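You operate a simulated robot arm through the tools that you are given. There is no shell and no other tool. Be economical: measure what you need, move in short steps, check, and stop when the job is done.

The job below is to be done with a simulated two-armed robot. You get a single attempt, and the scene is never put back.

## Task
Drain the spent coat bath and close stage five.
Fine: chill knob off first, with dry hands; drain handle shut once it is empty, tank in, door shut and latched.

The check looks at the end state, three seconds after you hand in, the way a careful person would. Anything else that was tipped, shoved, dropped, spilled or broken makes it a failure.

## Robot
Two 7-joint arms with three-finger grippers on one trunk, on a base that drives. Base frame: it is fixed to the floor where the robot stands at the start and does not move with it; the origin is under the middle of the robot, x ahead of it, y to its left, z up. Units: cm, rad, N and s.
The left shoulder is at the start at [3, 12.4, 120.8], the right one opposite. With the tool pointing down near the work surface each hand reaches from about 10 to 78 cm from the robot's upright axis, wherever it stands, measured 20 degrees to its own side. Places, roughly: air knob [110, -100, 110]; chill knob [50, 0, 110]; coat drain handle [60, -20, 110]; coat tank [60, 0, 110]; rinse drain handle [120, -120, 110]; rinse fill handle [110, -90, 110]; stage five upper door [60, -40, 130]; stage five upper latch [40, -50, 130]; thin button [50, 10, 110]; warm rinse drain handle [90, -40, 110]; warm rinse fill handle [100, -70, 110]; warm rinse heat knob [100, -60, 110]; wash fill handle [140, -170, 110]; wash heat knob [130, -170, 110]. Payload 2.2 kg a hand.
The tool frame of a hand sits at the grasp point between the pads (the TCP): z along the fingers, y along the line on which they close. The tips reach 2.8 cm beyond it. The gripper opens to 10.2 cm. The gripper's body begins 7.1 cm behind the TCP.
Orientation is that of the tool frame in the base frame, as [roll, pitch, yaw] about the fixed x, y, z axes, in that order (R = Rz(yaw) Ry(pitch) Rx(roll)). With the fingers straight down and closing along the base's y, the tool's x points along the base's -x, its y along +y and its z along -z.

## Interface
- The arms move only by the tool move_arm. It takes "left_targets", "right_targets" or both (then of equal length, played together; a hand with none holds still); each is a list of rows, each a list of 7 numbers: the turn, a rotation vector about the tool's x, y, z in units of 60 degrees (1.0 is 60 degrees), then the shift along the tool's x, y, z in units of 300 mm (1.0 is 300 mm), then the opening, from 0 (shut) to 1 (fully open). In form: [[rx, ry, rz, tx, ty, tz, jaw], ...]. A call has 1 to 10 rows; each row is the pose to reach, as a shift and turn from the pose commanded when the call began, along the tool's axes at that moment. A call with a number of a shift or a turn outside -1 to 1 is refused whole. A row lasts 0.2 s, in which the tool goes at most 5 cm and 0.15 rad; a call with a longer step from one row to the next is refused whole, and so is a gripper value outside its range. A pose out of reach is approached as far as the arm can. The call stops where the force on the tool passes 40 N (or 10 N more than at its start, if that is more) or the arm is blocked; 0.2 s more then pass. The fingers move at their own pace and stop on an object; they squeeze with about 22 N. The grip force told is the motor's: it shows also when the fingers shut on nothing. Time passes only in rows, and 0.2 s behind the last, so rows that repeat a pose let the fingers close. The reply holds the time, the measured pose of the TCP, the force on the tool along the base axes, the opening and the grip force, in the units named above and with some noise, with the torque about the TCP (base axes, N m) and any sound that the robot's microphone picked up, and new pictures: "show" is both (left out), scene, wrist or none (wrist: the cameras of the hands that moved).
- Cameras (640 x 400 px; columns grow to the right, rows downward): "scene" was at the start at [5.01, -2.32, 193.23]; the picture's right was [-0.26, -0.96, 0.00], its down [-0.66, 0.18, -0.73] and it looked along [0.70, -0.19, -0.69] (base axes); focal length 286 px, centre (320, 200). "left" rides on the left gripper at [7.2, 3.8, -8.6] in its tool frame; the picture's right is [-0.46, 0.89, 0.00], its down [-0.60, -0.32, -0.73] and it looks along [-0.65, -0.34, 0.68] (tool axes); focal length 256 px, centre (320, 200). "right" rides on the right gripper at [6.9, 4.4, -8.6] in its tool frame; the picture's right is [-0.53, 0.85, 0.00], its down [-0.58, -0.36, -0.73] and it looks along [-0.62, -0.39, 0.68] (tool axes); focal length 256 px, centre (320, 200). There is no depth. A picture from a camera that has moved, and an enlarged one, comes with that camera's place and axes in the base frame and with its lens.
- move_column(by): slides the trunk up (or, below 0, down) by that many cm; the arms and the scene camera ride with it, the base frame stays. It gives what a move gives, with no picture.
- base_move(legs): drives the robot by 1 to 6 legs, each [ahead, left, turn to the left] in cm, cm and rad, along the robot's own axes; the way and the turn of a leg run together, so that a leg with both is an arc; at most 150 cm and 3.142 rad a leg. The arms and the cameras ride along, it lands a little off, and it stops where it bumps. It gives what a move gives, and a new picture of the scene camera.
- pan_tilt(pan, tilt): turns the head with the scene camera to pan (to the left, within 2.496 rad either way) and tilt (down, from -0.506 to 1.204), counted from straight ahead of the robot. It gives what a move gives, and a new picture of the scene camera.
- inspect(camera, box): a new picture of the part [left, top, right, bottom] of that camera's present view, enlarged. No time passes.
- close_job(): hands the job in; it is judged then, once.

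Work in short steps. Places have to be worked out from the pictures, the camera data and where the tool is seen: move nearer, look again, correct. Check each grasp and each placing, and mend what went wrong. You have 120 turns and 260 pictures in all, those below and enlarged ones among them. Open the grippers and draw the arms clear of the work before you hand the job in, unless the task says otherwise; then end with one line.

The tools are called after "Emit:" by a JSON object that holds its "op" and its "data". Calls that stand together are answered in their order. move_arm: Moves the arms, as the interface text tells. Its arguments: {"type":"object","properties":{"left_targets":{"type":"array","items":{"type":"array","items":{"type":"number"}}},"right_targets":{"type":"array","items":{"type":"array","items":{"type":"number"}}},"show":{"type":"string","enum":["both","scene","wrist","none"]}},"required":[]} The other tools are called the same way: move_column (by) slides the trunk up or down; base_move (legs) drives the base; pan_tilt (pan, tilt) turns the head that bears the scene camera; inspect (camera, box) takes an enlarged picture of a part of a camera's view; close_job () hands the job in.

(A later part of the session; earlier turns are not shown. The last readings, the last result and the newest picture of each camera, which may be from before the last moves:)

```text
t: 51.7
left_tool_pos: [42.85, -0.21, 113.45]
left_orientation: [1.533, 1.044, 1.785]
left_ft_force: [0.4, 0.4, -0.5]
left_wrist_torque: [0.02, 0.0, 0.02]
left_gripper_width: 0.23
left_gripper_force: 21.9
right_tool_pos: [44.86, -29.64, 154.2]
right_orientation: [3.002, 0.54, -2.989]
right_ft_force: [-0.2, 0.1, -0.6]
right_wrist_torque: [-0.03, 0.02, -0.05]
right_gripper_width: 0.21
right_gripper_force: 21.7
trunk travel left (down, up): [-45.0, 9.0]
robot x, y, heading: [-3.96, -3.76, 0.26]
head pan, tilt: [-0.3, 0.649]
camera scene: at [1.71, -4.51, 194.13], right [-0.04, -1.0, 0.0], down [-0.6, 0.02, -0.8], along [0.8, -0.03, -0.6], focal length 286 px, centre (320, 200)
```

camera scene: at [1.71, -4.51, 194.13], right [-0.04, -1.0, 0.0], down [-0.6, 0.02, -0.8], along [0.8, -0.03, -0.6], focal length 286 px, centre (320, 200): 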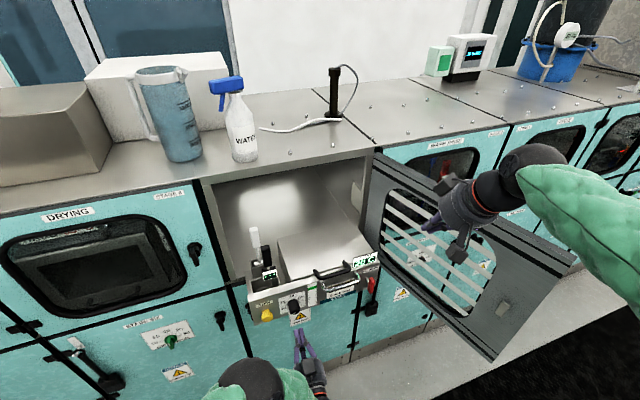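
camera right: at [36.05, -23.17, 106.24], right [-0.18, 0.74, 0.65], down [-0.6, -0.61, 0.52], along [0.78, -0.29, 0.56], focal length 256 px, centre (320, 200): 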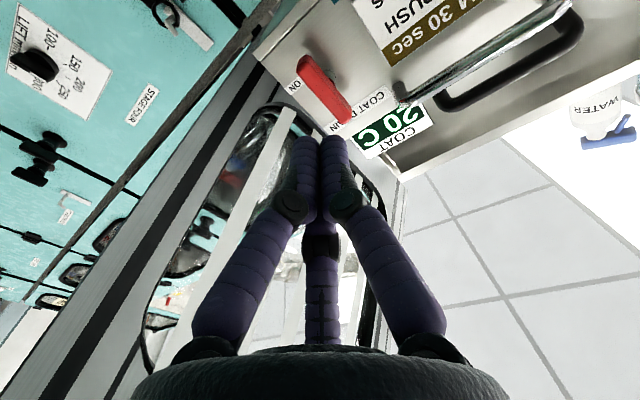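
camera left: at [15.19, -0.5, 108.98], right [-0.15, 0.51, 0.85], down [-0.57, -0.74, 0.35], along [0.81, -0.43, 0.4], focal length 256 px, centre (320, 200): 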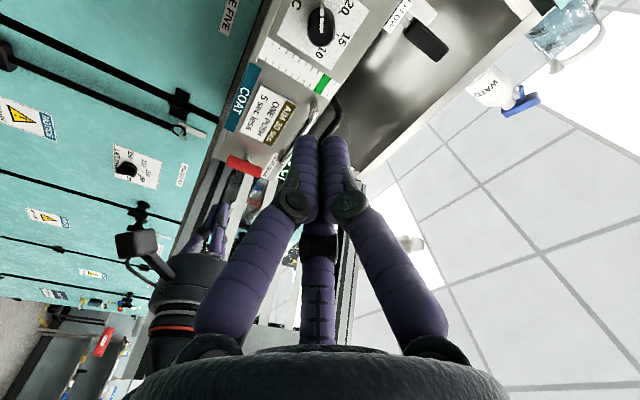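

I'll slide the left fist right 13 cm to the panel's middle, below the chrome handle, then check.

Emit:
{"op": "move_arm", "data": {"left_targets": [[0, 0, 0, -0.045, -0.1, 0, 0], [0, 0, 0, -0.09, -0.2, 0, 0], [0, 0, 0, -0.134, -0.3, 0, 0], [0, 0, 0, -0.178, -0.399, 0, 0], [0, 0, 0, -0.178, -0.399, 0, 0]], "show": "wrist"}}

Emit:
{"op": "inspect", "data": {"camera": "scene", "box": [230, 220, 430, 345]}}

```text
t: 52.9
left_tool_pos: [46.01, -12.97, 111.98]
left_orientation: [1.535, 1.046, 1.787]
left_ft_force: [0.0, -0.2, 1.2]
left_wrist_torque: [0.0, -0.01, 0.03]
left_gripper_width: 0.21
left_gripper_force: 22.1
right_tool_pos: [44.89, -29.46, 154.21]
right_orientation: [3.0, 0.539, -2.991]
right_ft_force: [-0.3, 1.3, -0.3]
right_wrist_torque: [0.0, -0.01, -0.05]
right_gripper_width: 0.23
right_gripper_force: 21.9
trunk travel left (down, up): [-45.0, 9.0]
robot x, y, heading: [-3.8, -3.35, 0.258]
head pan, tilt: [-0.3, 0.649]
camera left: at [35.94, -8.54, 107.49], right [-0.15, 0.51, 0.85], down [-0.57, -0.74, 0.35], along [0.81, -0.43, 0.4], focal length 256 px, centre (320, 200)
```

left: 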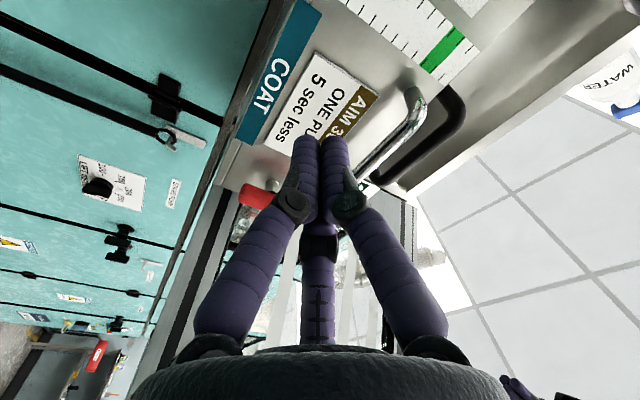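

```text
3.20 times, centred on (330, 282) of scene
camera zoom: at [1.68, -4.38, 194.13], right [-0.04, -1.0, 0.0], down [-0.6, 0.02, -0.8], along [0.8, -0.03, -0.6], focal length 914 px, centre (288, -64)
```

zoom: 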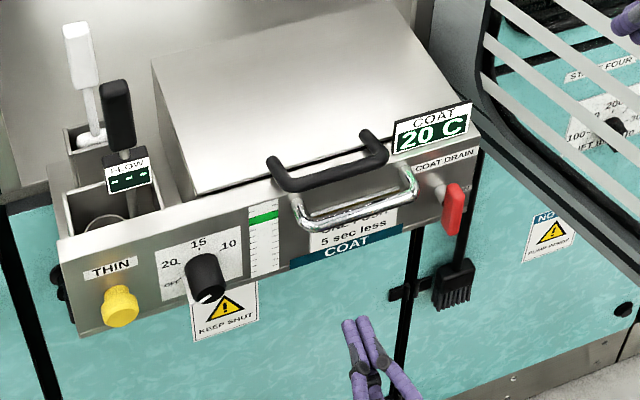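

The poker should be about 2 cm higher to hit mid-panel under the handle bar. I'll raise it, approach, and push gently.

Emit:
{"op": "move_arm", "data": {"left_targets": [[0, 0, 0, -0.058, 0.033, 0.1, 0], [0, 0, 0, -0.058, 0.033, 0.22, 0], [0, 0, 0, -0.058, 0.033, 0.3, 0], [0, 0, 0, -0.058, 0.033, 0.34, 0], [0, 0, 0, -0.058, 0.033, 0.38, 0], [0, 0, 0, -0.058, 0.033, 0.42, 0], [0, 0, 0, -0.058, 0.033, 0.46, 0], [0, 0, 0, -0.058, 0.033, 0.5, 0]], "show": "both"}}

```text
t: 54.7
left_tool_pos: [60.72, -9.26, 114.49]
left_orientation: [1.53, 1.045, 1.784]
left_ft_force: [-1.5, 1.1, -1.5]
left_wrist_torque: [0.01, -0.12, -0.2]
left_gripper_width: 0.21
left_gripper_force: 22.0
right_tool_pos: [44.99, -29.54, 154.04]
right_orientation: [3.002, 0.539, -2.989]
right_ft_force: [1.1, 0.5, -0.1]
right_wrist_torque: [0.0, -0.01, 0.04]
right_gripper_width: 0.22
right_gripper_force: 21.9
trunk travel left (down, up): [-45.0, 9.0]
robot x, y, heading: [-4.0, -3.25, 0.265]
head pan, tilt: [-0.3, 0.649]
camera scene: at [1.7, -4.51, 194.13], right [-0.04, -1.0, 0.0], down [-0.6, 0.02, -0.8], along [0.8, -0.03, -0.6], focal length 286 px, centre (320, 200)
camera left: at [50.56, -4.79, 109.88], right [-0.15, 0.51, 0.85], down [-0.57, -0.74, 0.35], along [0.81, -0.43, 0.4], focal length 256 px, centre (320, 200)
```

scene: 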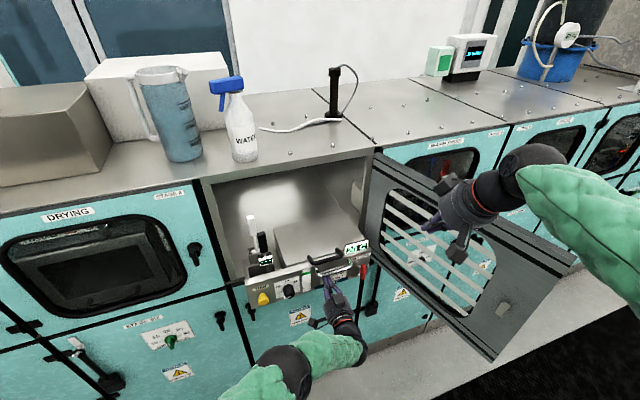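
left: 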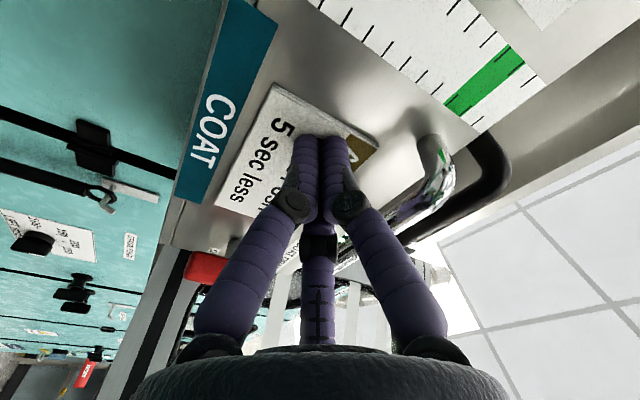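

The tank slides easily and has moved about 4.5 cm. I'll keep pushing.

Emit:
{"op": "move_arm", "data": {"left_targets": [[0, 0, 0, 0, 0, 0.04, 0], [0, 0, 0, 0, 0, 0.08, 0], [0, 0, 0, 0, 0, 0.12, 0], [0, 0, 0, 0, 0, 0.16, 0], [0, 0, 0, 0, 0, 0.2, 0], [0, 0, 0, 0, 0, 0.24, 0], [0, 0, 0, 0, 0, 0.28, 0], [0, 0, 0, 0, 0, 0.32, 0]], "show": "both"}}

```text
t: 56.5
left_tool_pos: [69.85, -6.96, 114.75]
left_orientation: [1.528, 1.046, 1.781]
left_ft_force: [-7.7, 0.6, 0.0]
left_wrist_torque: [-0.01, -0.03, 0.14]
left_gripper_width: 0.21
left_gripper_force: 21.8
right_tool_pos: [44.86, -29.52, 154.19]
right_orientation: [3.0, 0.54, -2.988]
right_ft_force: [1.0, 1.3, 1.1]
right_wrist_torque: [0.0, 0.02, -0.01]
right_gripper_width: 0.24
right_gripper_force: 22.6
trunk travel left (down, up): [-45.0, 9.0]
robot x, y, heading: [-4.15, -2.85, 0.264]
head pan, tilt: [-0.3, 0.649]
camera scene: at [1.58, -4.52, 194.13], right [-0.04, -1.0, 0.0], down [-0.6, 0.02, -0.8], along [0.8, -0.03, -0.6], focal length 286 px, centre (320, 200)
camera left: at [59.84, -2.42, 110.11], right [-0.15, 0.51, 0.85], down [-0.57, -0.74, 0.35], along [0.81, -0.43, 0.4], focal length 256 px, centre (320, 200)
```

scene: 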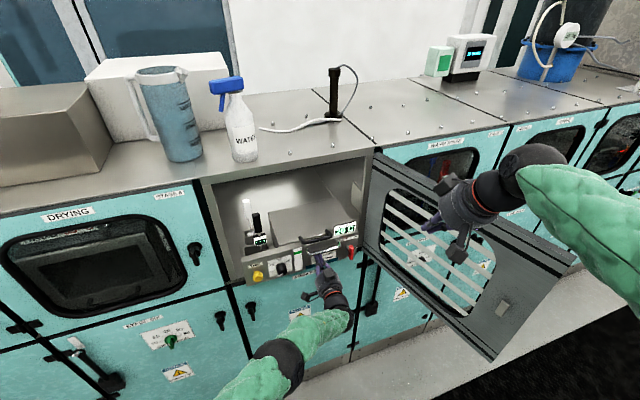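
left: 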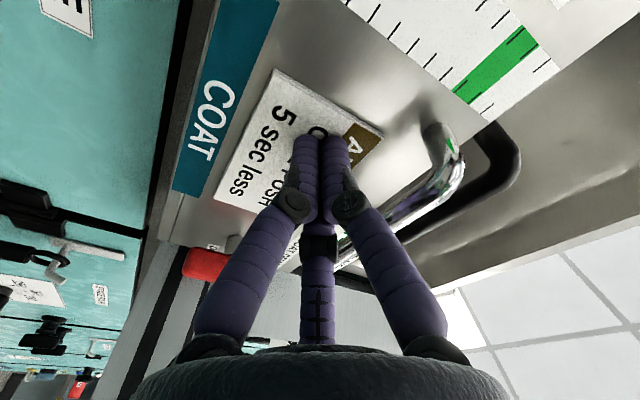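

Still moving in freely. I'll push further.

Emit:
{"op": "move_arm", "data": {"left_targets": [[0, 0, 0, 0, 0, 0.04, 0], [0, 0, 0, 0, 0, 0.08, 0], [0, 0, 0, 0, 0, 0.12, 0], [0, 0, 0, 0, 0, 0.16, 0], [0, 0, 0, 0, 0, 0.2, 0], [0, 0, 0, 0, 0, 0.24, 0]], "show": "both"}}

Emit:
{"op": "inspect", "data": {"camera": "scene", "box": [190, 140, 390, 320]}}

```text
t: 57.9
left_tool_pos: [76.81, -5.1, 114.81]
left_orientation: [1.532, 1.044, 1.784]
left_ft_force: [-9.7, 1.4, -0.6]
left_wrist_torque: [0.0, -0.02, 0.23]
left_gripper_width: 0.21
left_gripper_force: 21.8
right_tool_pos: [44.74, -29.66, 154.19]
right_orientation: [3.002, 0.54, -2.989]
right_ft_force: [0.4, -0.6, 0.8]
right_wrist_torque: [-0.03, 0.03, 0.01]
right_gripper_width: 0.21
right_gripper_force: 21.7
trunk travel left (down, up): [-45.0, 9.0]
robot x, y, heading: [-4.62, -2.91, 0.258]
head pan, tilt: [-0.3, 0.649]
camera scene: at [1.57, -4.5, 194.13], right [-0.04, -1.0, 0.0], down [-0.6, 0.02, -0.8], along [0.8, -0.03, -0.6], focal length 286 px, centre (320, 200)
camera left: at [66.67, -0.66, 110.21], right [-0.15, 0.51, 0.85], down [-0.57, -0.74, 0.35], along [0.81, -0.43, 0.4], focal length 256 px, centre (320, 200)
```

scene: 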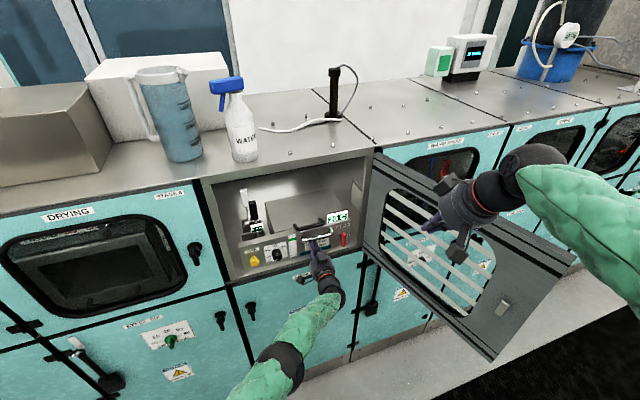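
left: 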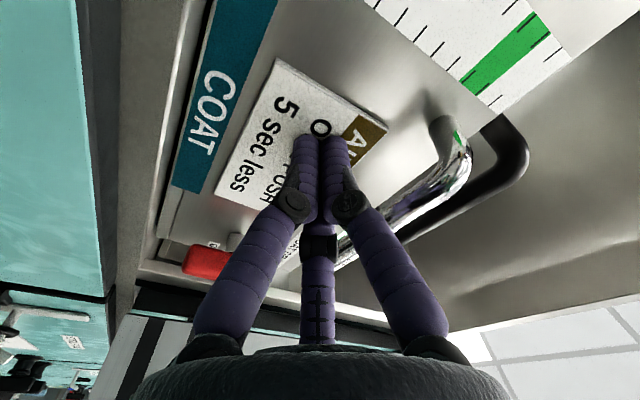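

```text
2.22 times, centred on (290, 230) of scene
camera zoom: at [1.57, -4.5, 194.13], right [-0.04, -1.0, 0.0], down [-0.6, 0.02, -0.8], along [0.8, -0.03, -0.6], focal length 634 px, centre (387, 133)
```

zoom: 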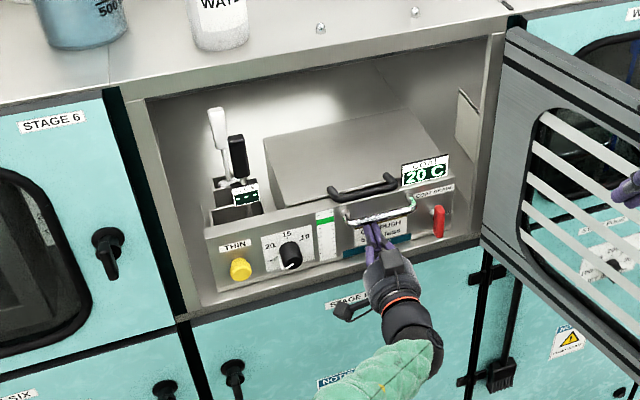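

The tank is inside the opening and still sliding with about 10 N. I'll push on to its stop.

Emit:
{"op": "move_arm", "data": {"left_targets": [[0, 0, 0, 0, 0, 0.04, 0], [0, 0, 0, 0, 0, 0.08, 0], [0, 0, 0, 0, 0, 0.12, 0], [0, 0, 0, 0, 0, 0.16, 0], [0, 0, 0, 0, 0, 0.2, 0], [0, 0, 0, 0, 0, 0.24, 0]], "show": "none"}}

Emit:
{"op": "inspect", "data": {"camera": "scene", "box": [190, 140, 390, 320]}}

```text
t: 59.0
left_tool_pos: [80.0, -4.48, 114.82]
left_orientation: [1.526, 1.044, 1.784]
left_ft_force: [-29.9, 1.8, 6.7]
left_wrist_torque: [0.02, -0.31, 0.66]
left_gripper_width: 0.2
left_gripper_force: 22.4
left hand out of reach, approached as far as the arm can: row 4, 5
right_tool_pos: [44.63, -29.65, 154.07]
right_orientation: [3.004, 0.538, -2.987]
right_ft_force: [1.3, 0.1, -1.1]
right_wrist_torque: [0.01, 0.01, 0.0]
right_gripper_width: 0.26
right_gripper_force: 21.5
trunk travel left (down, up): [-45.0, 9.0]
robot x, y, heading: [-4.32, -3.27, 0.26]
head pan, tilt: [-0.3, 0.649]
stopped in row 5 (left hand): the force on the tool passed its limit at 49 N (the readings are from after the stop); the commanded pose is now the measured one
```

```text
2.22 times, centred on (290, 230) of scene
camera zoom: at [1.29, -4.51, 194.15], right [-0.04, -1.0, 0.0], down [-0.6, 0.02, -0.8], along [0.8, -0.03, -0.6], focal length 634 px, centre (387, 133)
```

zoom: 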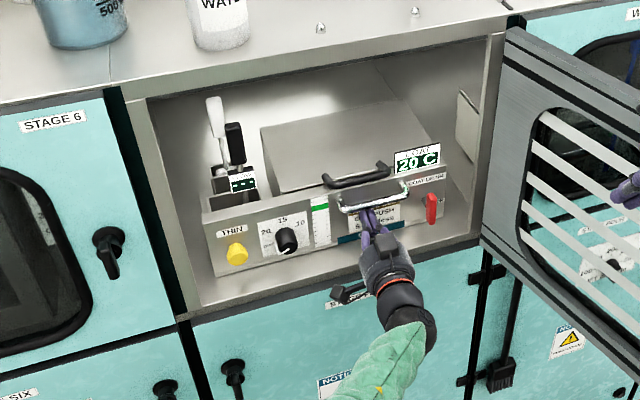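

The tank is home: 49 N at a hard stop, with the panel about 6 cm behind the cabinet face. I'll withdraw the left hand straight out and look right at the door and elbow.

Emit:
{"op": "move_arm", "data": {"left_targets": [[0, 0, 0, 0, 0, -0.13, 0], [0, 0, 0, 0, 0, -0.29, 0], [0, 0, 0, 0, 0, -0.45, 0], [0, 0, 0, 0, 0, -0.61, 0], [0, 0, 0, 0, 0, -0.77, 0], [0, 0, 0, 0, 0, -0.93, 0], [0, 0, 0, 0, 0, -1.0, 0]], "show": "wrist"}}

Emit:
{"op": "pan_tilt", "data": {"pan": -0.8, "tilt": 0.75}}

```text
t: 60.6
left_tool_pos: [51.15, -11.64, 114.08]
left_orientation: [1.534, 1.042, 1.789]
left_ft_force: [-0.7, -0.4, -0.7]
left_wrist_torque: [-0.01, 0.01, 0.02]
left_gripper_width: 0.23
left_gripper_force: 22.2
right_tool_pos: [44.83, -29.59, 154.14]
right_orientation: [3.002, 0.538, -2.991]
right_ft_force: [0.0, 0.2, 0.5]
right_wrist_torque: [0.0, -0.03, 0.02]
right_gripper_width: 0.21
right_gripper_force: 22.3
trunk travel left (down, up): [-45.0, 9.0]
robot x, y, heading: [-3.83, -3.29, 0.263]
head pan, tilt: [-0.3, 0.649]
camera left: at [41.08, -7.21, 109.49], right [-0.15, 0.51, 0.85], down [-0.57, -0.74, 0.35], along [0.81, -0.43, 0.4], focal length 256 px, centre (320, 200)
```

left: 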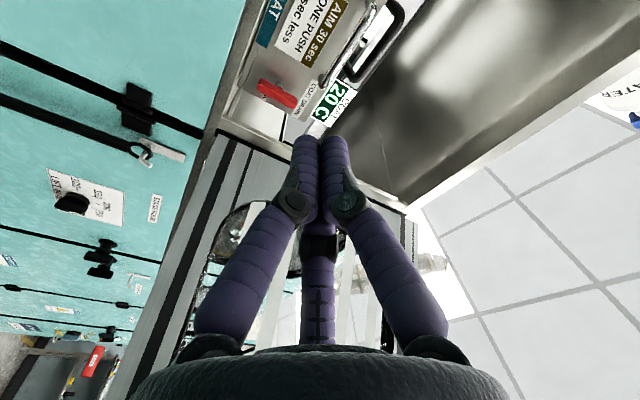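

```text
t: 61.5
left_tool_pos: [51.23, -11.7, 113.84]
left_orientation: [1.534, 1.043, 1.788]
left_ft_force: [0.2, -0.1, -0.1]
left_wrist_torque: [-0.04, -0.03, 0.03]
left_gripper_width: 0.23
left_gripper_force: 22.1
right_tool_pos: [44.87, -29.51, 154.15]
right_orientation: [3.002, 0.538, -2.991]
right_ft_force: [0.6, -0.4, -0.4]
right_wrist_torque: [0.0, -0.03, -0.02]
right_gripper_width: 0.21
right_gripper_force: 21.5
trunk travel left (down, up): [-45.0, 9.0]
robot x, y, heading: [-4.18, -3.3, 0.259]
head pan, tilt: [-0.799, 0.75]
camera scene: at [0.08, -8.44, 193.27], right [-0.51, -0.86, 0.0], down [-0.59, 0.35, -0.73], along [0.63, -0.37, -0.68], focal length 286 px, centre (320, 200)
```

scene: 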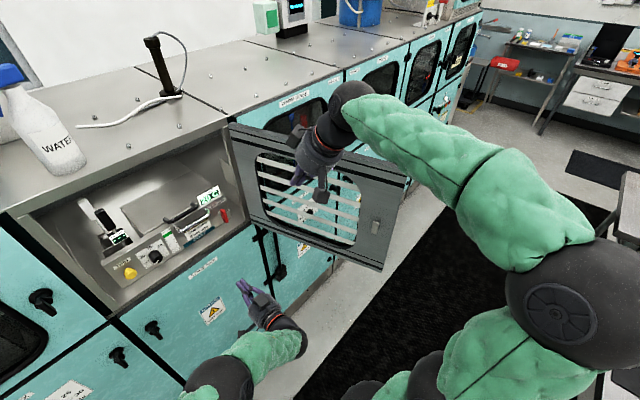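

The door's free edge is near (37,−55), its hinge near (81,−25), its top at z≈149, and it's open about 109°. The left hand is inside the door's sweep, so I'll move it well left, then raise the trunk so the right hand can clear the door top.

Emit:
{"op": "move_arm", "data": {"left_targets": [[0, 0, 0, 0.07, 0.12, -0.03, 0], [0, 0, 0, 0.14, 0.24, -0.06, 0], [0, 0, 0, 0.21, 0.36, -0.1, 0], [0, 0, 0, 0.28, 0.48, -0.13, 0], [0, 0, 0, 0.35, 0.6, -0.16, 0], [0, 0, 0, 0.42, 0.72, -0.2, 0], [0, 0, 0, 0.5, 0.86, -0.23, 0]], "show": "none"}}

Emit:
{"op": "move_arm", "data": {"left_targets": [[0, 0, 0, 0.06, 0.1, 0, 0], [0, 0, 0, 0.12, 0.2, 0, 0], [0, 0, 0, 0.18, 0.31, 0, 0], [0, 0, 0, 0.24, 0.42, 0, 0]], "show": "none"}}

Emit:
{"op": "move_column", "data": {"by": 9}}

Emit:
{"op": "base_move", "data": {"legs": [[0, -12, 0]]}}

```text
t: 63.1
left_tool_pos: [37.42, 12.63, 114.65]
left_orientation: [1.544, 1.044, 1.806]
left_ft_force: [-0.4, 0.2, 0.3]
left_wrist_torque: [0.02, -0.03, -0.02]
left_gripper_width: 0.22
left_gripper_force: 21.9
left hand out of reach, approached as far as the arm can: row 7
right_tool_pos: [45.22, -29.6, 153.93]
right_orientation: [3.0, 0.537, -2.988]
right_ft_force: [0.7, 0.0, 0.2]
right_wrist_torque: [0.01, 0.02, 0.0]
right_gripper_width: 0.18
right_gripper_force: 21.7
trunk travel left (down, up): [-45.0, 9.0]
robot x, y, heading: [-3.82, -3.44, 0.263]
head pan, tilt: [-0.799, 0.75]
```

```text
t: 64.1
left_tool_pos: [35.54, 13.33, 117.12]
left_orientation: [1.541, 1.044, 1.8]
left_ft_force: [0.6, -0.4, 0.3]
left_wrist_torque: [-0.03, 0.04, -0.02]
left_gripper_width: 0.2
left_gripper_force: 21.9
left hand out of reach, approached as far as the arm can: row 1, 2, 3, 4
right_tool_pos: [45.01, -29.54, 154.13]
right_orientation: [3.002, 0.538, -2.99]
right_ft_force: [0.2, -0.2, 1.0]
right_wrist_torque: [0.0, -0.02, -0.01]
right_gripper_width: 0.23
right_gripper_force: 21.4
trunk travel left (down, up): [-45.0, 9.0]
robot x, y, heading: [-4.2, -3.14, 0.263]
head pan, tilt: [-0.799, 0.75]
```

```text
t: 65.4
left_tool_pos: [35.61, 13.51, 126.09]
left_orientation: [1.54, 1.042, 1.799]
left_ft_force: [-0.3, -1.2, -0.4]
left_wrist_torque: [-0.04, 0.03, -0.03]
left_gripper_width: 0.21
left_gripper_force: 21.7
right_tool_pos: [44.8, -29.57, 163.13]
right_orientation: [3.003, 0.538, -2.99]
right_ft_force: [-0.3, 1.1, 0.6]
right_wrist_torque: [0.0, -0.01, -0.02]
right_gripper_width: 0.2
right_gripper_force: 22.2
trunk travel left (down, up): [-54.0, 0.0]
robot x, y, heading: [-4.23, -3.3, 0.264]
head pan, tilt: [-0.799, 0.75]
```

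```text
t: 66.6
left_tool_pos: [38.72, 1.75, 126.12]
left_orientation: [1.54, 1.045, 1.802]
left_ft_force: [0.4, -0.2, 0.1]
left_wrist_torque: [-0.02, -0.03, -0.01]
left_gripper_width: 0.23
left_gripper_force: 22.2
right_tool_pos: [47.95, -41.26, 163.18]
right_orientation: [3.002, 0.537, -2.987]
right_ft_force: [-0.4, 0.0, -0.1]
right_wrist_torque: [0.0, 0.01, 0.0]
right_gripper_width: 0.19
right_gripper_force: 22.3
trunk travel left (down, up): [-54.0, 0.0]
robot x, y, heading: [-0.78, -14.87, 0.263]
head pan, tilt: [-0.799, 0.75]
camera scene: at [3.22, -20.08, 202.27], right [-0.51, -0.86, 0.0], down [-0.59, 0.35, -0.73], along [0.63, -0.37, -0.68], focal length 286 px, centre (320, 200)
```

scene: 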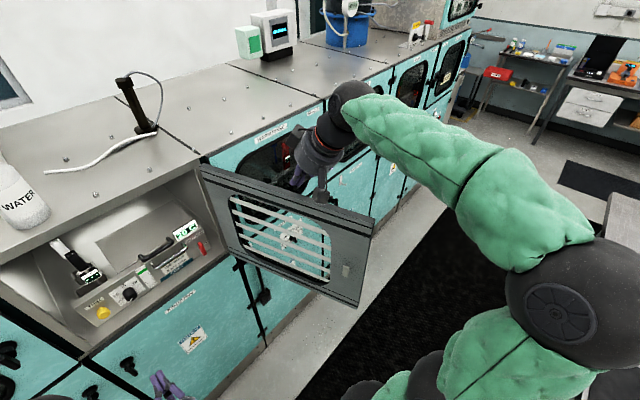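

The right hand is above the door top with clearance. I'll move it right and back to beyond the door's outer face before descending.

Emit:
{"op": "move_arm", "data": {"right_targets": [[0, 0, 0, 0.031, -0.126, -0.037, 0], [0, 0, 0, 0.062, -0.252, -0.074, 0], [0, 0, 0, 0.093, -0.378, -0.11, 0], [0, 0, 0, 0.123, -0.503, -0.147, 0], [0, 0, 0, 0.123, -0.503, -0.147, 0]], "show": "both"}}

```text
t: 67.8
left_tool_pos: [38.69, 1.78, 126.17]
left_orientation: [1.54, 1.043, 1.802]
left_ft_force: [0.4, 0.8, 0.5]
left_wrist_torque: [-0.04, 0.02, -0.03]
left_gripper_width: 0.23
left_gripper_force: 21.2
right_tool_pos: [46.07, -57.42, 163.13]
right_orientation: [3.001, 0.539, -2.989]
right_ft_force: [0.2, -0.2, -0.1]
right_wrist_torque: [-0.04, -0.04, 0.0]
right_gripper_width: 0.22
right_gripper_force: 22.0
trunk travel left (down, up): [-54.0, 0.0]
robot x, y, heading: [-1.15, -14.9, 0.264]
head pan, tilt: [-0.799, 0.75]
camera scene: at [3.23, -20.14, 202.27], right [-0.51, -0.86, 0.0], down [-0.59, 0.35, -0.73], along [0.63, -0.37, -0.68], focal length 286 px, centre (320, 200)
camera right: at [35.22, -55.99, 167.35], right [0.27, 0.89, 0.38], down [0.22, -0.43, 0.87], along [0.94, -0.15, -0.31], focal length 256 px, centre (320, 200)
```

scene: 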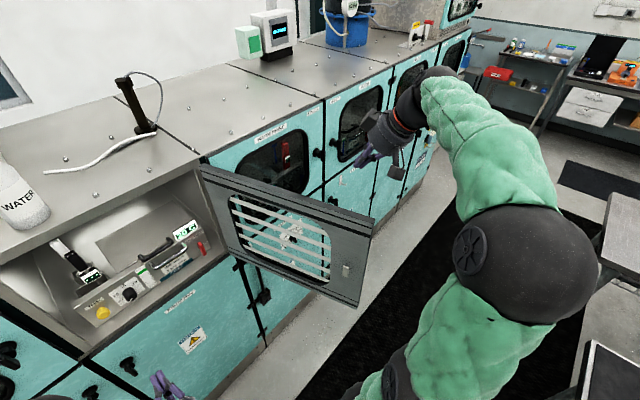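
right: 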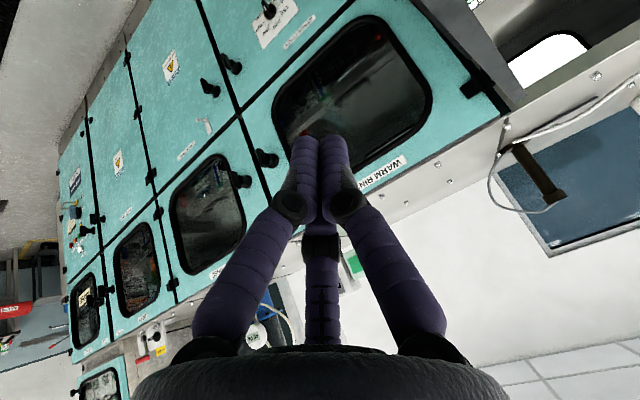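

The hand is outside the door with about 8 cm of clearance and the forearm is beside it. I'll lower it with the trunk, then the arm.

Emit:
{"op": "move_column", "data": {"by": -9}}

Emit:
{"op": "move_arm", "data": {"right_targets": [[0, 0, 0, 0.06, -0.014, 0.1, 0], [0, 0, 0, 0.12, -0.028, 0.2, 0], [0, 0, 0, 0.18, -0.042, 0.3, 0], [0, 0, 0, 0.24, -0.057, 0.396, 0], [0, 0, 0, 0.24, -0.057, 0.396, 0]], "show": "both"}}

```text
t: 69.1
left_tool_pos: [38.74, 1.76, 117.28]
left_orientation: [1.538, 1.043, 1.8]
left_ft_force: [-0.4, -0.5, 0.2]
left_wrist_torque: [0.01, -0.02, 0.03]
left_gripper_width: 0.23
left_gripper_force: 21.9
right_tool_pos: [46.18, -57.39, 154.04]
right_orientation: [3.002, 0.539, -2.986]
right_ft_force: [-0.8, -0.2, -0.1]
right_wrist_torque: [-0.02, 0.03, -0.01]
right_gripper_width: 0.25
right_gripper_force: 21.9
trunk travel left (down, up): [-45.0, 9.0]
robot x, y, heading: [-1.05, -14.99, 0.265]
head pan, tilt: [-0.799, 0.75]
```

```text
t: 70.3
left_tool_pos: [38.6, 1.74, 117.23]
left_orientation: [1.54, 1.042, 1.8]
left_ft_force: [0.1, -0.1, -0.8]
left_wrist_torque: [0.02, 0.01, 0.02]
left_gripper_width: 0.22
left_gripper_force: 22.0
right_tool_pos: [46.11, -57.44, 139.99]
right_orientation: [3.001, 0.539, -2.988]
right_ft_force: [0.4, 0.4, -0.3]
right_wrist_torque: [0.0, -0.01, 0.01]
right_gripper_width: 0.21
right_gripper_force: 21.8
trunk travel left (down, up): [-45.0, 9.0]
robot x, y, heading: [-0.95, -15.01, 0.26]
head pan, tilt: [-0.799, 0.75]
camera scene: at [3.19, -20.15, 193.27], right [-0.51, -0.86, 0.0], down [-0.59, 0.35, -0.73], along [0.63, -0.37, -0.68], focal length 286 px, centre (320, 200)
camera right: at [35.14, -55.96, 144.32], right [0.27, 0.89, 0.38], down [0.22, -0.43, 0.87], along [0.94, -0.15, -0.31], focal length 256 px, centre (320, 200)
```

scene: 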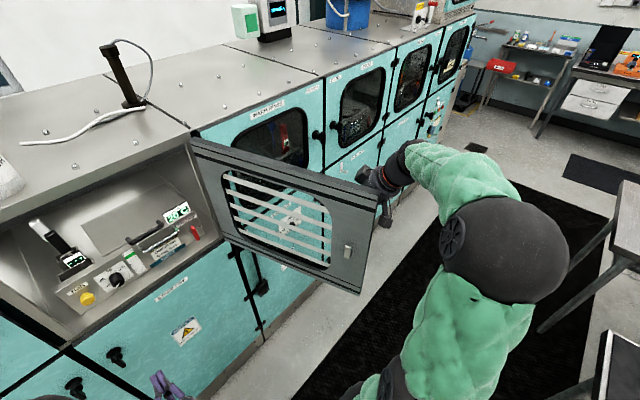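
right: 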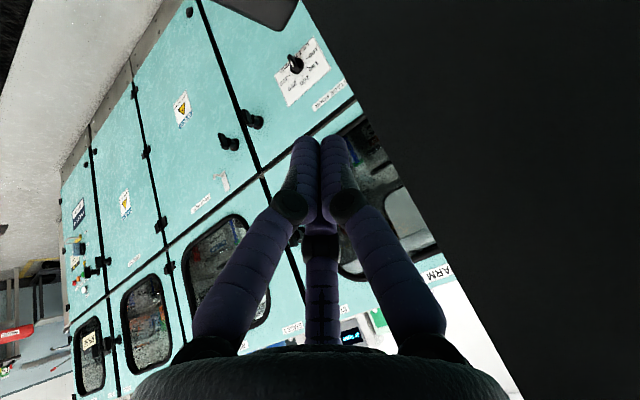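

The hand is outside the door, but the door's sweep would reach the left hand. I'll shift the right hand out 4 cm, back the base 15 cm, then bring the hand forward again.

Emit:
{"op": "move_arm", "data": {"right_targets": [[0, 0, 0, 0, -0.07, -0.01, 0], [0, 0, 0, 0, -0.133, -0.02, 0]], "show": "none"}}

Emit:
{"op": "base_move", "data": {"legs": [[-15, 0, 0]]}}

```text
t: 70.9
left_tool_pos: [38.78, 1.72, 117.19]
left_orientation: [1.54, 1.044, 1.802]
left_ft_force: [0.1, -0.7, 0.4]
left_wrist_torque: [0.01, 0.0, 0.04]
left_gripper_width: 0.22
left_gripper_force: 22.3
right_tool_pos: [46.75, -61.42, 140.17]
right_orientation: [3.001, 0.538, -2.988]
right_ft_force: [-0.2, 0.5, -0.3]
right_wrist_torque: [0.01, -0.01, -0.02]
right_gripper_width: 0.2
right_gripper_force: 22.3
trunk travel left (down, up): [-45.0, 9.0]
robot x, y, heading: [-1.09, -15.13, 0.264]
head pan, tilt: [-0.799, 0.75]
```

```text
t: 72.2
left_tool_pos: [24.27, -2.08, 117.16]
left_orientation: [1.541, 1.046, 1.804]
left_ft_force: [-1.8, 0.7, 0.7]
left_wrist_torque: [-0.04, 0.02, -0.04]
left_gripper_width: 0.23
left_gripper_force: 22.3
right_tool_pos: [32.57, -65.15, 140.15]
right_orientation: [2.999, 0.538, -2.988]
right_ft_force: [0.0, -0.1, 0.9]
right_wrist_torque: [0.01, -0.01, 0.02]
right_gripper_width: 0.22
right_gripper_force: 22.1
trunk travel left (down, up): [-45.0, 9.0]
robot x, y, heading: [-15.01, -19.03, 0.265]
head pan, tilt: [-0.799, 0.75]
camera scene: at [-11.11, -24.09, 193.27], right [-0.51, -0.86, 0.0], down [-0.59, 0.35, -0.73], along [0.63, -0.37, -0.68], focal length 286 px, centre (320, 200)
```

scene: 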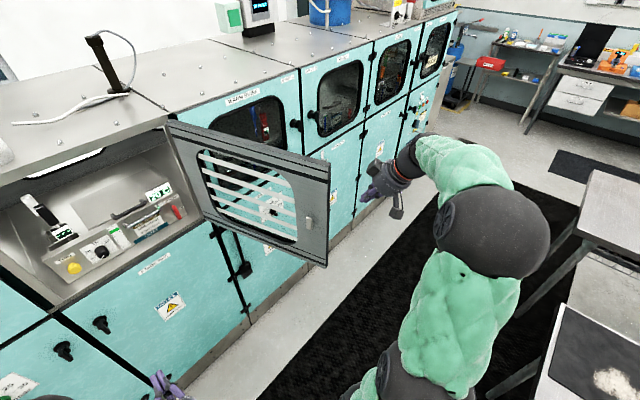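

Clear. I'll move forward 14 cm outside the door, then press left gently.

Emit:
{"op": "move_arm", "data": {"right_targets": [[0, 0, 0, -0.132, 0.006, 0.081, 0], [0, 0, 0, -0.265, 0.011, 0.162, 0], [0, 0, 0, -0.397, 0.017, 0.243, 0], [0, 0, 0, -0.387, 0.116, 0.251, 0], [0, 0, 0, -0.378, 0.215, 0.26, 0], [0, 0, 0, -0.368, 0.314, 0.268, 0], [0, 0, 0, -0.359, 0.413, 0.276, 0]], "show": "both"}}

```text
t: 73.8
left_tool_pos: [24.12, -2.01, 117.22]
left_orientation: [1.537, 1.042, 1.8]
left_ft_force: [0.1, 0.3, 0.2]
left_wrist_torque: [0.0, -0.01, -0.02]
left_gripper_width: 0.2
left_gripper_force: 22.3
right_tool_pos: [42.68, -49.71, 140.05]
right_orientation: [3.002, 0.539, -2.984]
right_ft_force: [-0.2, 0.3, -0.2]
right_wrist_torque: [-0.01, -0.03, 0.03]
right_gripper_width: 0.21
right_gripper_force: 21.9
trunk travel left (down, up): [-45.0, 9.0]
robot x, y, heading: [-15.61, -18.78, 0.265]
head pan, tilt: [-0.799, 0.75]
camera scene: at [-11.24, -23.96, 193.28], right [-0.51, -0.86, 0.0], down [-0.59, 0.35, -0.73], along [0.63, -0.37, -0.68], focal length 286 px, centre (320, 200)
camera right: at [31.76, -48.34, 144.3], right [0.26, 0.89, 0.38], down [0.22, -0.43, 0.87], along [0.94, -0.15, -0.31], focal length 256 px, centre (320, 200)
```

scene: 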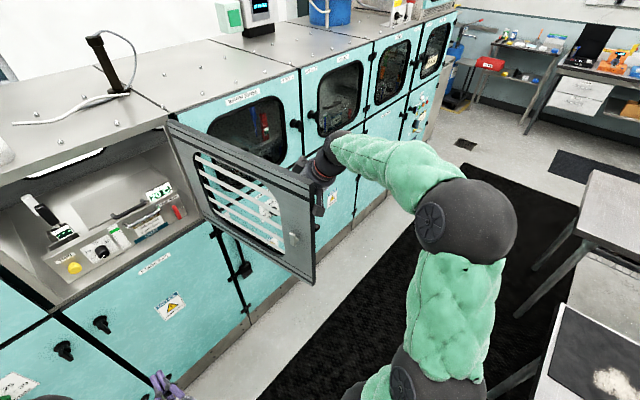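
right: 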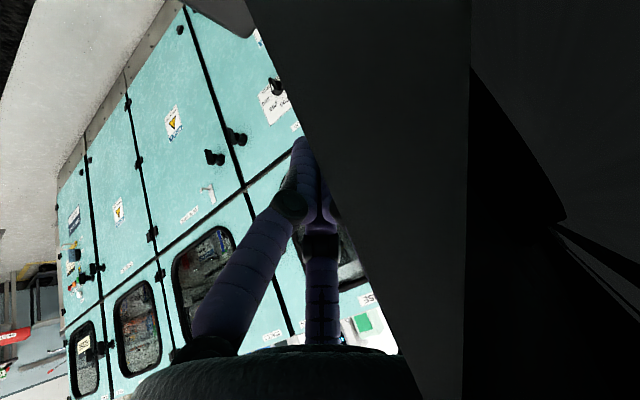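

The door moves with negligible force. I'll keep sweeping along the arc to about φ=65° from closed.

Emit:
{"op": "move_arm", "data": {"right_targets": [[0, 0, 0, 0.031, 0.115, -0.002, 0], [0, 0, 0, 0.059, 0.229, -0.003, 0], [0, 0, 0, 0.084, 0.341, -0.003, 0], [0, 0, 0, 0.095, 0.46, 0.007, 0], [0, 0, 0, 0.101, 0.575, 0.02, 0], [0, 0, 0, 0.101, 0.692, 0.037, 0], [0, 0, 0, 0.083, 0.808, 0.064, 0], [0, 0, 0, 0.06, 0.925, 0.095, 0]], "show": "both"}}

```text
t: 75.7
left_tool_pos: [24.29, -2.01, 117.21]
left_orientation: [1.541, 1.044, 1.804]
left_ft_force: [0.3, 0.8, -0.3]
left_wrist_torque: [0.0, -0.01, -0.01]
left_gripper_width: 0.22
left_gripper_force: 21.8
right_tool_pos: [36.45, -22.6, 140.04]
right_orientation: [3.002, 0.538, -2.984]
right_ft_force: [-0.4, -0.9, -0.9]
right_wrist_torque: [-0.02, 0.0, -0.03]
right_gripper_width: 0.2
right_gripper_force: 21.8
trunk travel left (down, up): [-45.0, 9.0]
robot x, y, heading: [-15.24, -18.67, 0.268]
head pan, tilt: [-0.799, 0.75]
camera scene: at [-11.02, -23.92, 193.27], right [-0.51, -0.86, 0.0], down [-0.59, 0.35, -0.73], along [0.63, -0.37, -0.68], focal length 286 px, centre (320, 200)
camera right: at [25.56, -21.18, 144.27], right [0.26, 0.89, 0.37], down [0.22, -0.43, 0.87], along [0.94, -0.15, -0.31], focal length 256 px, centre (320, 200)
```

scene: 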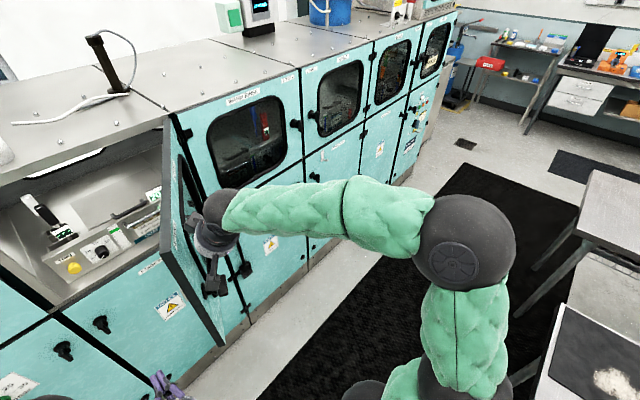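
right: 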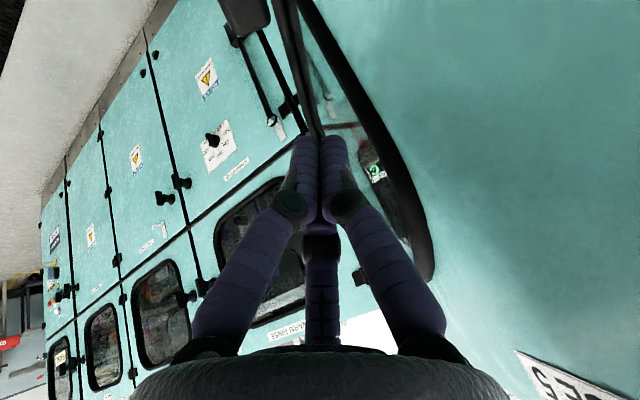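

The door is about half closed. I'll pan the head back to follow the outer face and latch.

Emit:
{"op": "pan_tilt", "data": {"pan": -0.25, "tilt": 0.75}}

```text
t: 76.6
left_tool_pos: [24.44, -2.04, 117.2]
left_orientation: [1.54, 1.043, 1.804]
left_ft_force: [0.1, -0.4, -0.5]
left_wrist_torque: [0.03, 0.02, -0.01]
left_gripper_width: 0.25
left_gripper_force: 21.6
right_tool_pos: [36.5, -22.81, 139.94]
right_orientation: [3.0, 0.538, -2.986]
right_ft_force: [-0.2, 0.2, -1.1]
right_wrist_torque: [0.06, 0.0, 0.01]
right_gripper_width: 0.21
right_gripper_force: 22.3
trunk travel left (down, up): [-45.0, 9.0]
robot x, y, heading: [-15.02, -19.08, 0.261]
head pan, tilt: [-0.25, 0.75]
camera scene: at [-9.93, -19.7, 193.27], right [0.02, -1.0, 0.0], down [-0.68, -0.01, -0.73], along [0.73, 0.01, -0.68], focal length 286 px, centre (320, 200)
```

scene: 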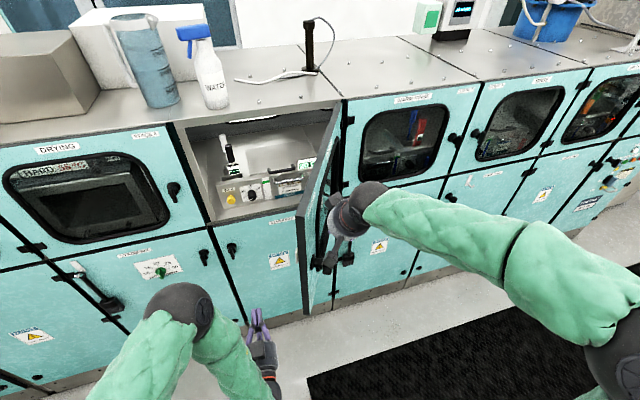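

I'll continue sweeping along the arc toward about 30° from closed.

Emit:
{"op": "move_arm", "data": {"right_targets": [[0, 0, 0, -0.017, 0.094, 0.023, 0], [0, 0, 0, -0.045, 0.187, 0.054, 0], [0, 0, 0, -0.113, 0.277, 0.108, 0], [0, 0, 0, -0.187, 0.37, 0.166, 0], [0, 0, 0, -0.262, 0.46, 0.224, 0], [0, 0, 0, -0.349, 0.513, 0.285, 0], [0, 0, 0, -0.442, 0.559, 0.348, 0], [0, 0, 0, -0.533, 0.603, 0.408, 0]], "show": "both"}}

```text
t: 78.4
left_tool_pos: [24.48, -1.9, 117.06]
left_orientation: [1.541, 1.045, 1.804]
left_ft_force: [0.4, 0.0, -0.2]
left_wrist_torque: [0.01, -0.03, -0.04]
left_gripper_width: 0.19
left_gripper_force: 21.7
right_tool_pos: [52.01, -0.28, 139.91]
right_orientation: [3.001, 0.536, -2.985]
right_ft_force: [0.0, -0.4, 0.5]
right_wrist_torque: [-0.04, 0.05, 0.0]
right_gripper_width: 0.21
right_gripper_force: 22.0
trunk travel left (down, up): [-45.0, 9.0]
robot x, y, heading: [-14.91, -18.51, 0.263]
head pan, tilt: [-0.25, 0.75]
camera scene: at [-9.72, -19.53, 193.26], right [0.02, -1.0, 0.0], down [-0.68, -0.01, -0.73], along [0.73, 0.01, -0.68], focal length 286 px, centre (320, 200)
camera right: at [41.11, 1.12, 144.22], right [0.26, 0.89, 0.37], down [0.22, -0.43, 0.87], along [0.94, -0.15, -0.31], focal length 256 px, centre (320, 200)
```

scene: 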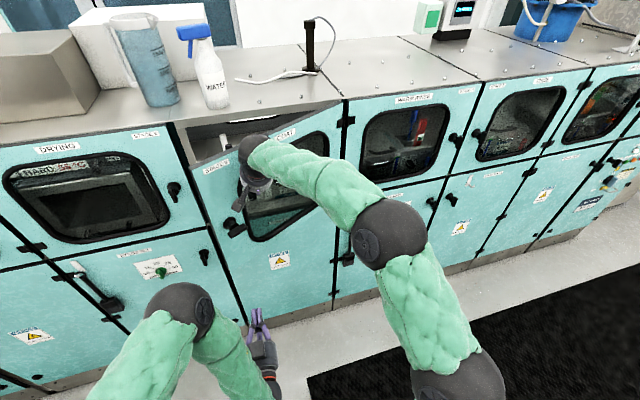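
right: 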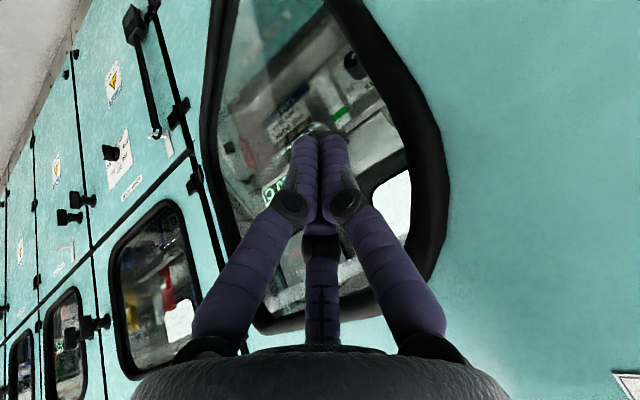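

The door is about 25° from closed. I'll zoom to see the latch handle on its outer face.

Emit:
{"op": "inspect", "data": {"camera": "scene", "box": [150, 90, 370, 270]}}

```text
2.22 times, centred on (260, 180) of scene
camera zoom: at [-9.72, -19.53, 193.26], right [0.02, -1.0, 0.0], down [-0.68, -0.01, -0.73], along [0.73, 0.01, -0.68], focal length 634 px, centre (453, 244)
```

zoom: 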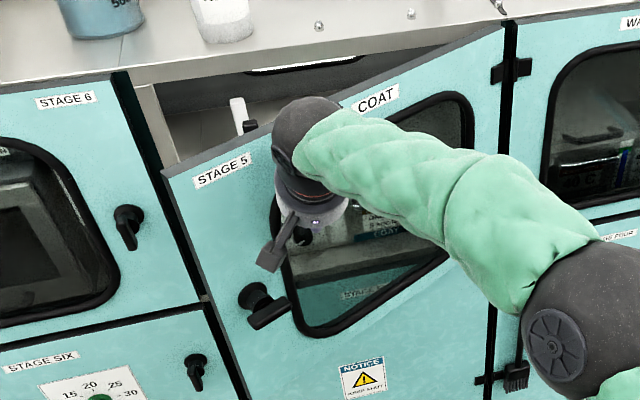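

Stage 5's latch arm points right (unlatched) while the latched neighbours point down. I'll pull the right hand back and right, then drive forward so the left hand can finish the closing.

Emit:
{"op": "move_arm", "data": {"right_targets": [[0, 0, 0, 0.08, -0.09, -0.07, 0], [0, 0, 0, 0.14, -0.23, -0.13, 0], [0, 0, 0, 0.19, -0.38, -0.18, 0], [0, 0, 0, 0.235, -0.53, -0.225, 0], [0, 0, 0, 0.278, -0.675, -0.264, 0]], "show": "none"}}

Emit:
{"op": "base_move", "data": {"legs": [[16, 0, 0]]}}

```text
t: 79.6
left_tool_pos: [24.34, -2.07, 117.06]
left_orientation: [1.537, 1.042, 1.802]
left_ft_force: [0.4, 0.3, 0.2]
left_wrist_torque: [0.01, -0.03, 0.06]
left_gripper_width: 0.24
left_gripper_force: 22.4
right_tool_pos: [45.5, -23.18, 140.25]
right_orientation: [3.001, 0.54, -2.984]
right_ft_force: [0.0, -0.6, -0.7]
right_wrist_torque: [0.01, -0.03, 0.02]
right_gripper_width: 0.21
right_gripper_force: 22.0
trunk travel left (down, up): [-45.0, 9.0]
robot x, y, heading: [-15.33, -18.81, 0.262]
head pan, tilt: [-0.25, 0.75]
```

```text
t: 81.0
left_tool_pos: [39.86, 2.08, 117.14]
left_orientation: [1.54, 1.045, 1.8]
left_ft_force: [0.0, 0.6, -0.3]
left_wrist_torque: [0.03, 0.01, 0.0]
left_gripper_width: 0.21
left_gripper_force: 21.8
right_tool_pos: [61.21, -18.98, 140.24]
right_orientation: [3.001, 0.537, -2.987]
right_ft_force: [0.5, -0.5, -0.5]
right_wrist_torque: [0.0, 0.03, -0.01]
right_gripper_width: 0.19
right_gripper_force: 21.6
trunk travel left (down, up): [-45.0, 9.0]
robot x, y, heading: [-0.17, -14.67, 0.262]
head pan, tilt: [-0.25, 0.75]
camera scene: at [5.62, -15.52, 193.27], right [0.01, -1.0, 0.0], down [-0.68, -0.01, -0.73], along [0.73, 0.01, -0.68], focal length 286 px, centre (320, 200)
```

scene: 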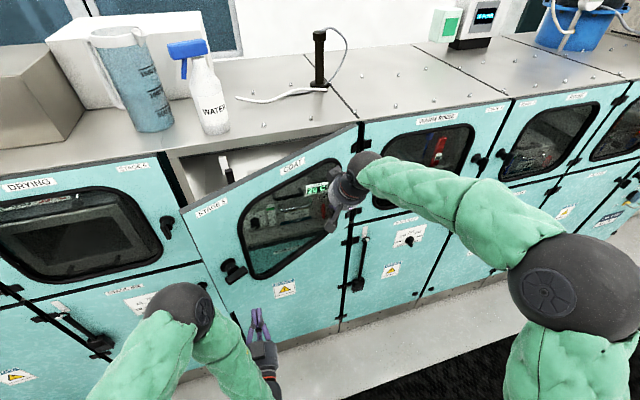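

I'll raise the left fist to the solid strip left of the window, above the latch, at z≈138.

Emit:
{"op": "move_arm", "data": {"left_targets": [[0, 0, 0, -0.09, 0.124, 0, 0], [0, 0, 0, -0.18, 0.249, 0, 0], [0, 0, 0, -0.27, 0.373, 0, 0], [0, 0, 0, -0.36, 0.498, 0, 0], [0, 0, 0, -0.448, 0.622, 0.009, 0], [0, 0, 0, -0.448, 0.622, 0.009, 0]], "show": "both"}}

```text
t: 82.4
left_tool_pos: [37.2, 9.46, 138.2]
left_orientation: [1.545, 1.043, 1.811]
left_ft_force: [-0.5, 0.8, 0.6]
left_wrist_torque: [-0.03, 0.02, -0.02]
left_gripper_width: 0.21
left_gripper_force: 22.1
left hand out of reach, approached as far as the arm can: row 2, 3, 4, 5, 6
right_tool_pos: [60.83, -18.89, 140.25]
right_orientation: [3.002, 0.539, -2.986]
right_ft_force: [0.2, -0.2, -0.8]
right_wrist_torque: [-0.04, -0.02, 0.02]
right_gripper_width: 0.23
right_gripper_force: 22.0
trunk travel left (down, up): [-45.0, 9.0]
robot x, y, heading: [0.25, -14.47, 0.267]
head pan, tilt: [-0.25, 0.75]
camera scene: at [5.18, -15.47, 193.28], right [0.01, -1.0, 0.0], down [-0.68, -0.01, -0.73], along [0.73, 0.01, -0.68], focal length 286 px, centre (320, 200)
camera left: at [26.97, 13.75, 133.76], right [-0.15, 0.51, 0.85], down [-0.56, -0.75, 0.35], along [0.81, -0.42, 0.4], focal length 256 px, centre (320, 200)
```

scene: 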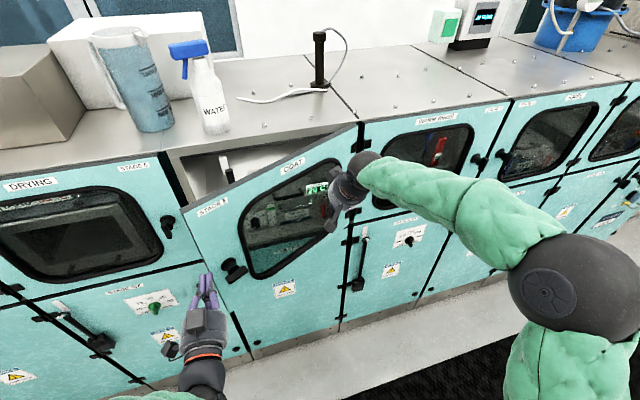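
left: 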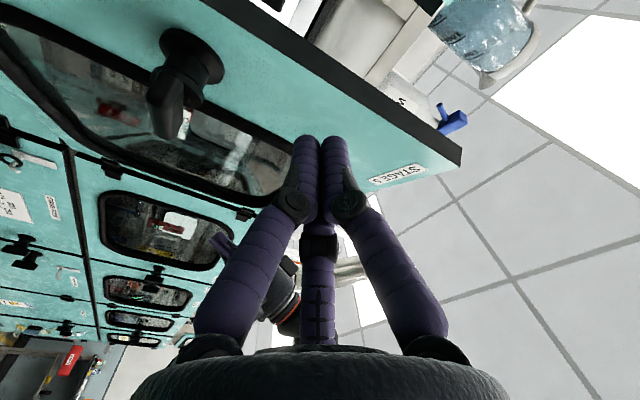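

The left fist is in line with the strip. I'll push forward.

Emit:
{"op": "move_arm", "data": {"left_targets": [[0, 0, 0, 0, 0, 0.12, 0], [0, 0, 0, 0, 0, 0.24, 0], [0, 0, 0, 0, 0, 0.34, 0], [0, 0, 0, 0, 0, 0.44, 0], [0, 0, 0, 0, 0, 0.54, 0], [0, 0, 0, 0, 0, 0.64, 0], [0, 0, 0, 0, 0, 0.74, 0], [0, 0, 0, 0, 0, 0.82, 0]], "show": "both"}}

```text
t: 84.2
left_tool_pos: [58.61, 13.13, 139.26]
left_orientation: [1.557, 1.041, 1.831]
left_ft_force: [-1.0, 0.7, 0.2]
left_wrist_torque: [0.01, -0.02, -0.01]
left_gripper_width: 0.23
left_gripper_force: 22.2
left hand out of reach, approached as far as the arm can: row 3, 4, 5, 6, 7, 8
right_tool_pos: [60.97, -18.86, 140.26]
right_orientation: [3.0, 0.539, -2.988]
right_ft_force: [-1.0, 0.6, -0.6]
right_wrist_torque: [0.01, 0.0, 0.04]
right_gripper_width: 0.22
right_gripper_force: 22.0
trunk travel left (down, up): [-45.0, 9.0]
robot x, y, heading: [0.19, -14.6, 0.262]
head pan, tilt: [-0.25, 0.75]
camera scene: at [5.44, -15.52, 193.27], right [0.01, -1.0, 0.0], down [-0.68, -0.01, -0.73], along [0.73, 0.01, -0.68], focal length 286 px, centre (320, 200)
camera left: at [48.4, 17.34, 134.81], right [-0.15, 0.51, 0.85], down [-0.55, -0.75, 0.36], along [0.82, -0.42, 0.39], focal length 256 px, centre (320, 200)
```

scene: 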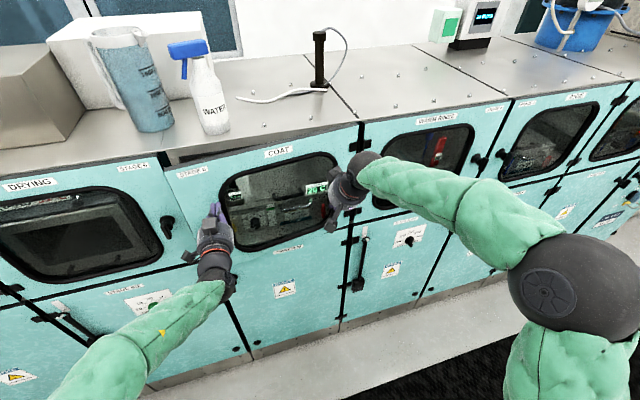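
left: 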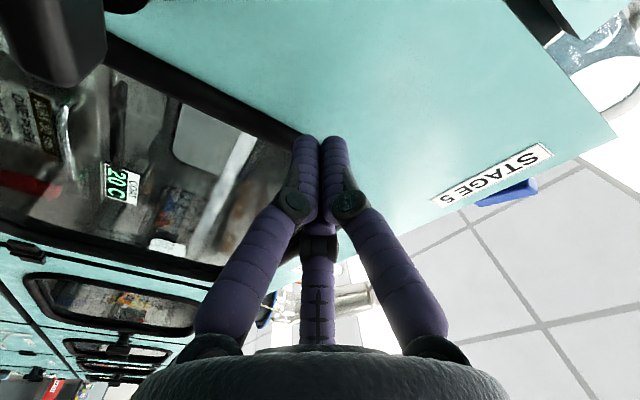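

The door is nearly closed but the left arm is at its limit. I'll nudge the base forward 8 cm.

Emit:
{"op": "base_move", "data": {"legs": [[8, 0, 0]]}}

```text
t: 85.4
left_tool_pos: [65.92, 15.05, 138.97]
left_orientation: [1.554, 1.04, 1.831]
left_ft_force: [0.2, -0.2, 1.1]
left_wrist_torque: [-0.01, -0.01, -0.01]
left_gripper_width: 0.21
left_gripper_force: 32.0
right_tool_pos: [68.62, -16.86, 139.98]
right_orientation: [3.001, 0.537, -2.985]
right_ft_force: [-0.3, -0.6, 0.5]
right_wrist_torque: [0.02, 0.06, 0.02]
right_gripper_width: 0.21
right_gripper_force: 22.2
trunk travel left (down, up): [-45.0, 9.0]
robot x, y, heading: [6.9, -12.47, 0.264]
head pan, tilt: [-0.25, 0.75]
stopped in leg 1: the force on the tool passed its limit at 153 N (the readings are from after the stop); the commanded pose is now the measured one
camera scene: at [13.02, -13.49, 193.26], right [0.01, -1.0, 0.0], down [-0.68, -0.01, -0.73], along [0.73, 0.01, -0.68], focal length 286 px, centre (320, 200)
```

scene: 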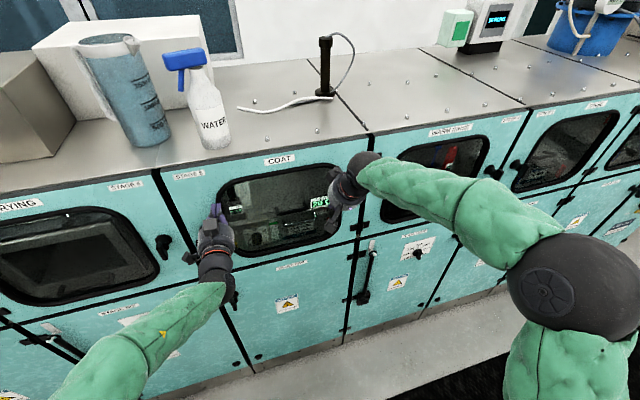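

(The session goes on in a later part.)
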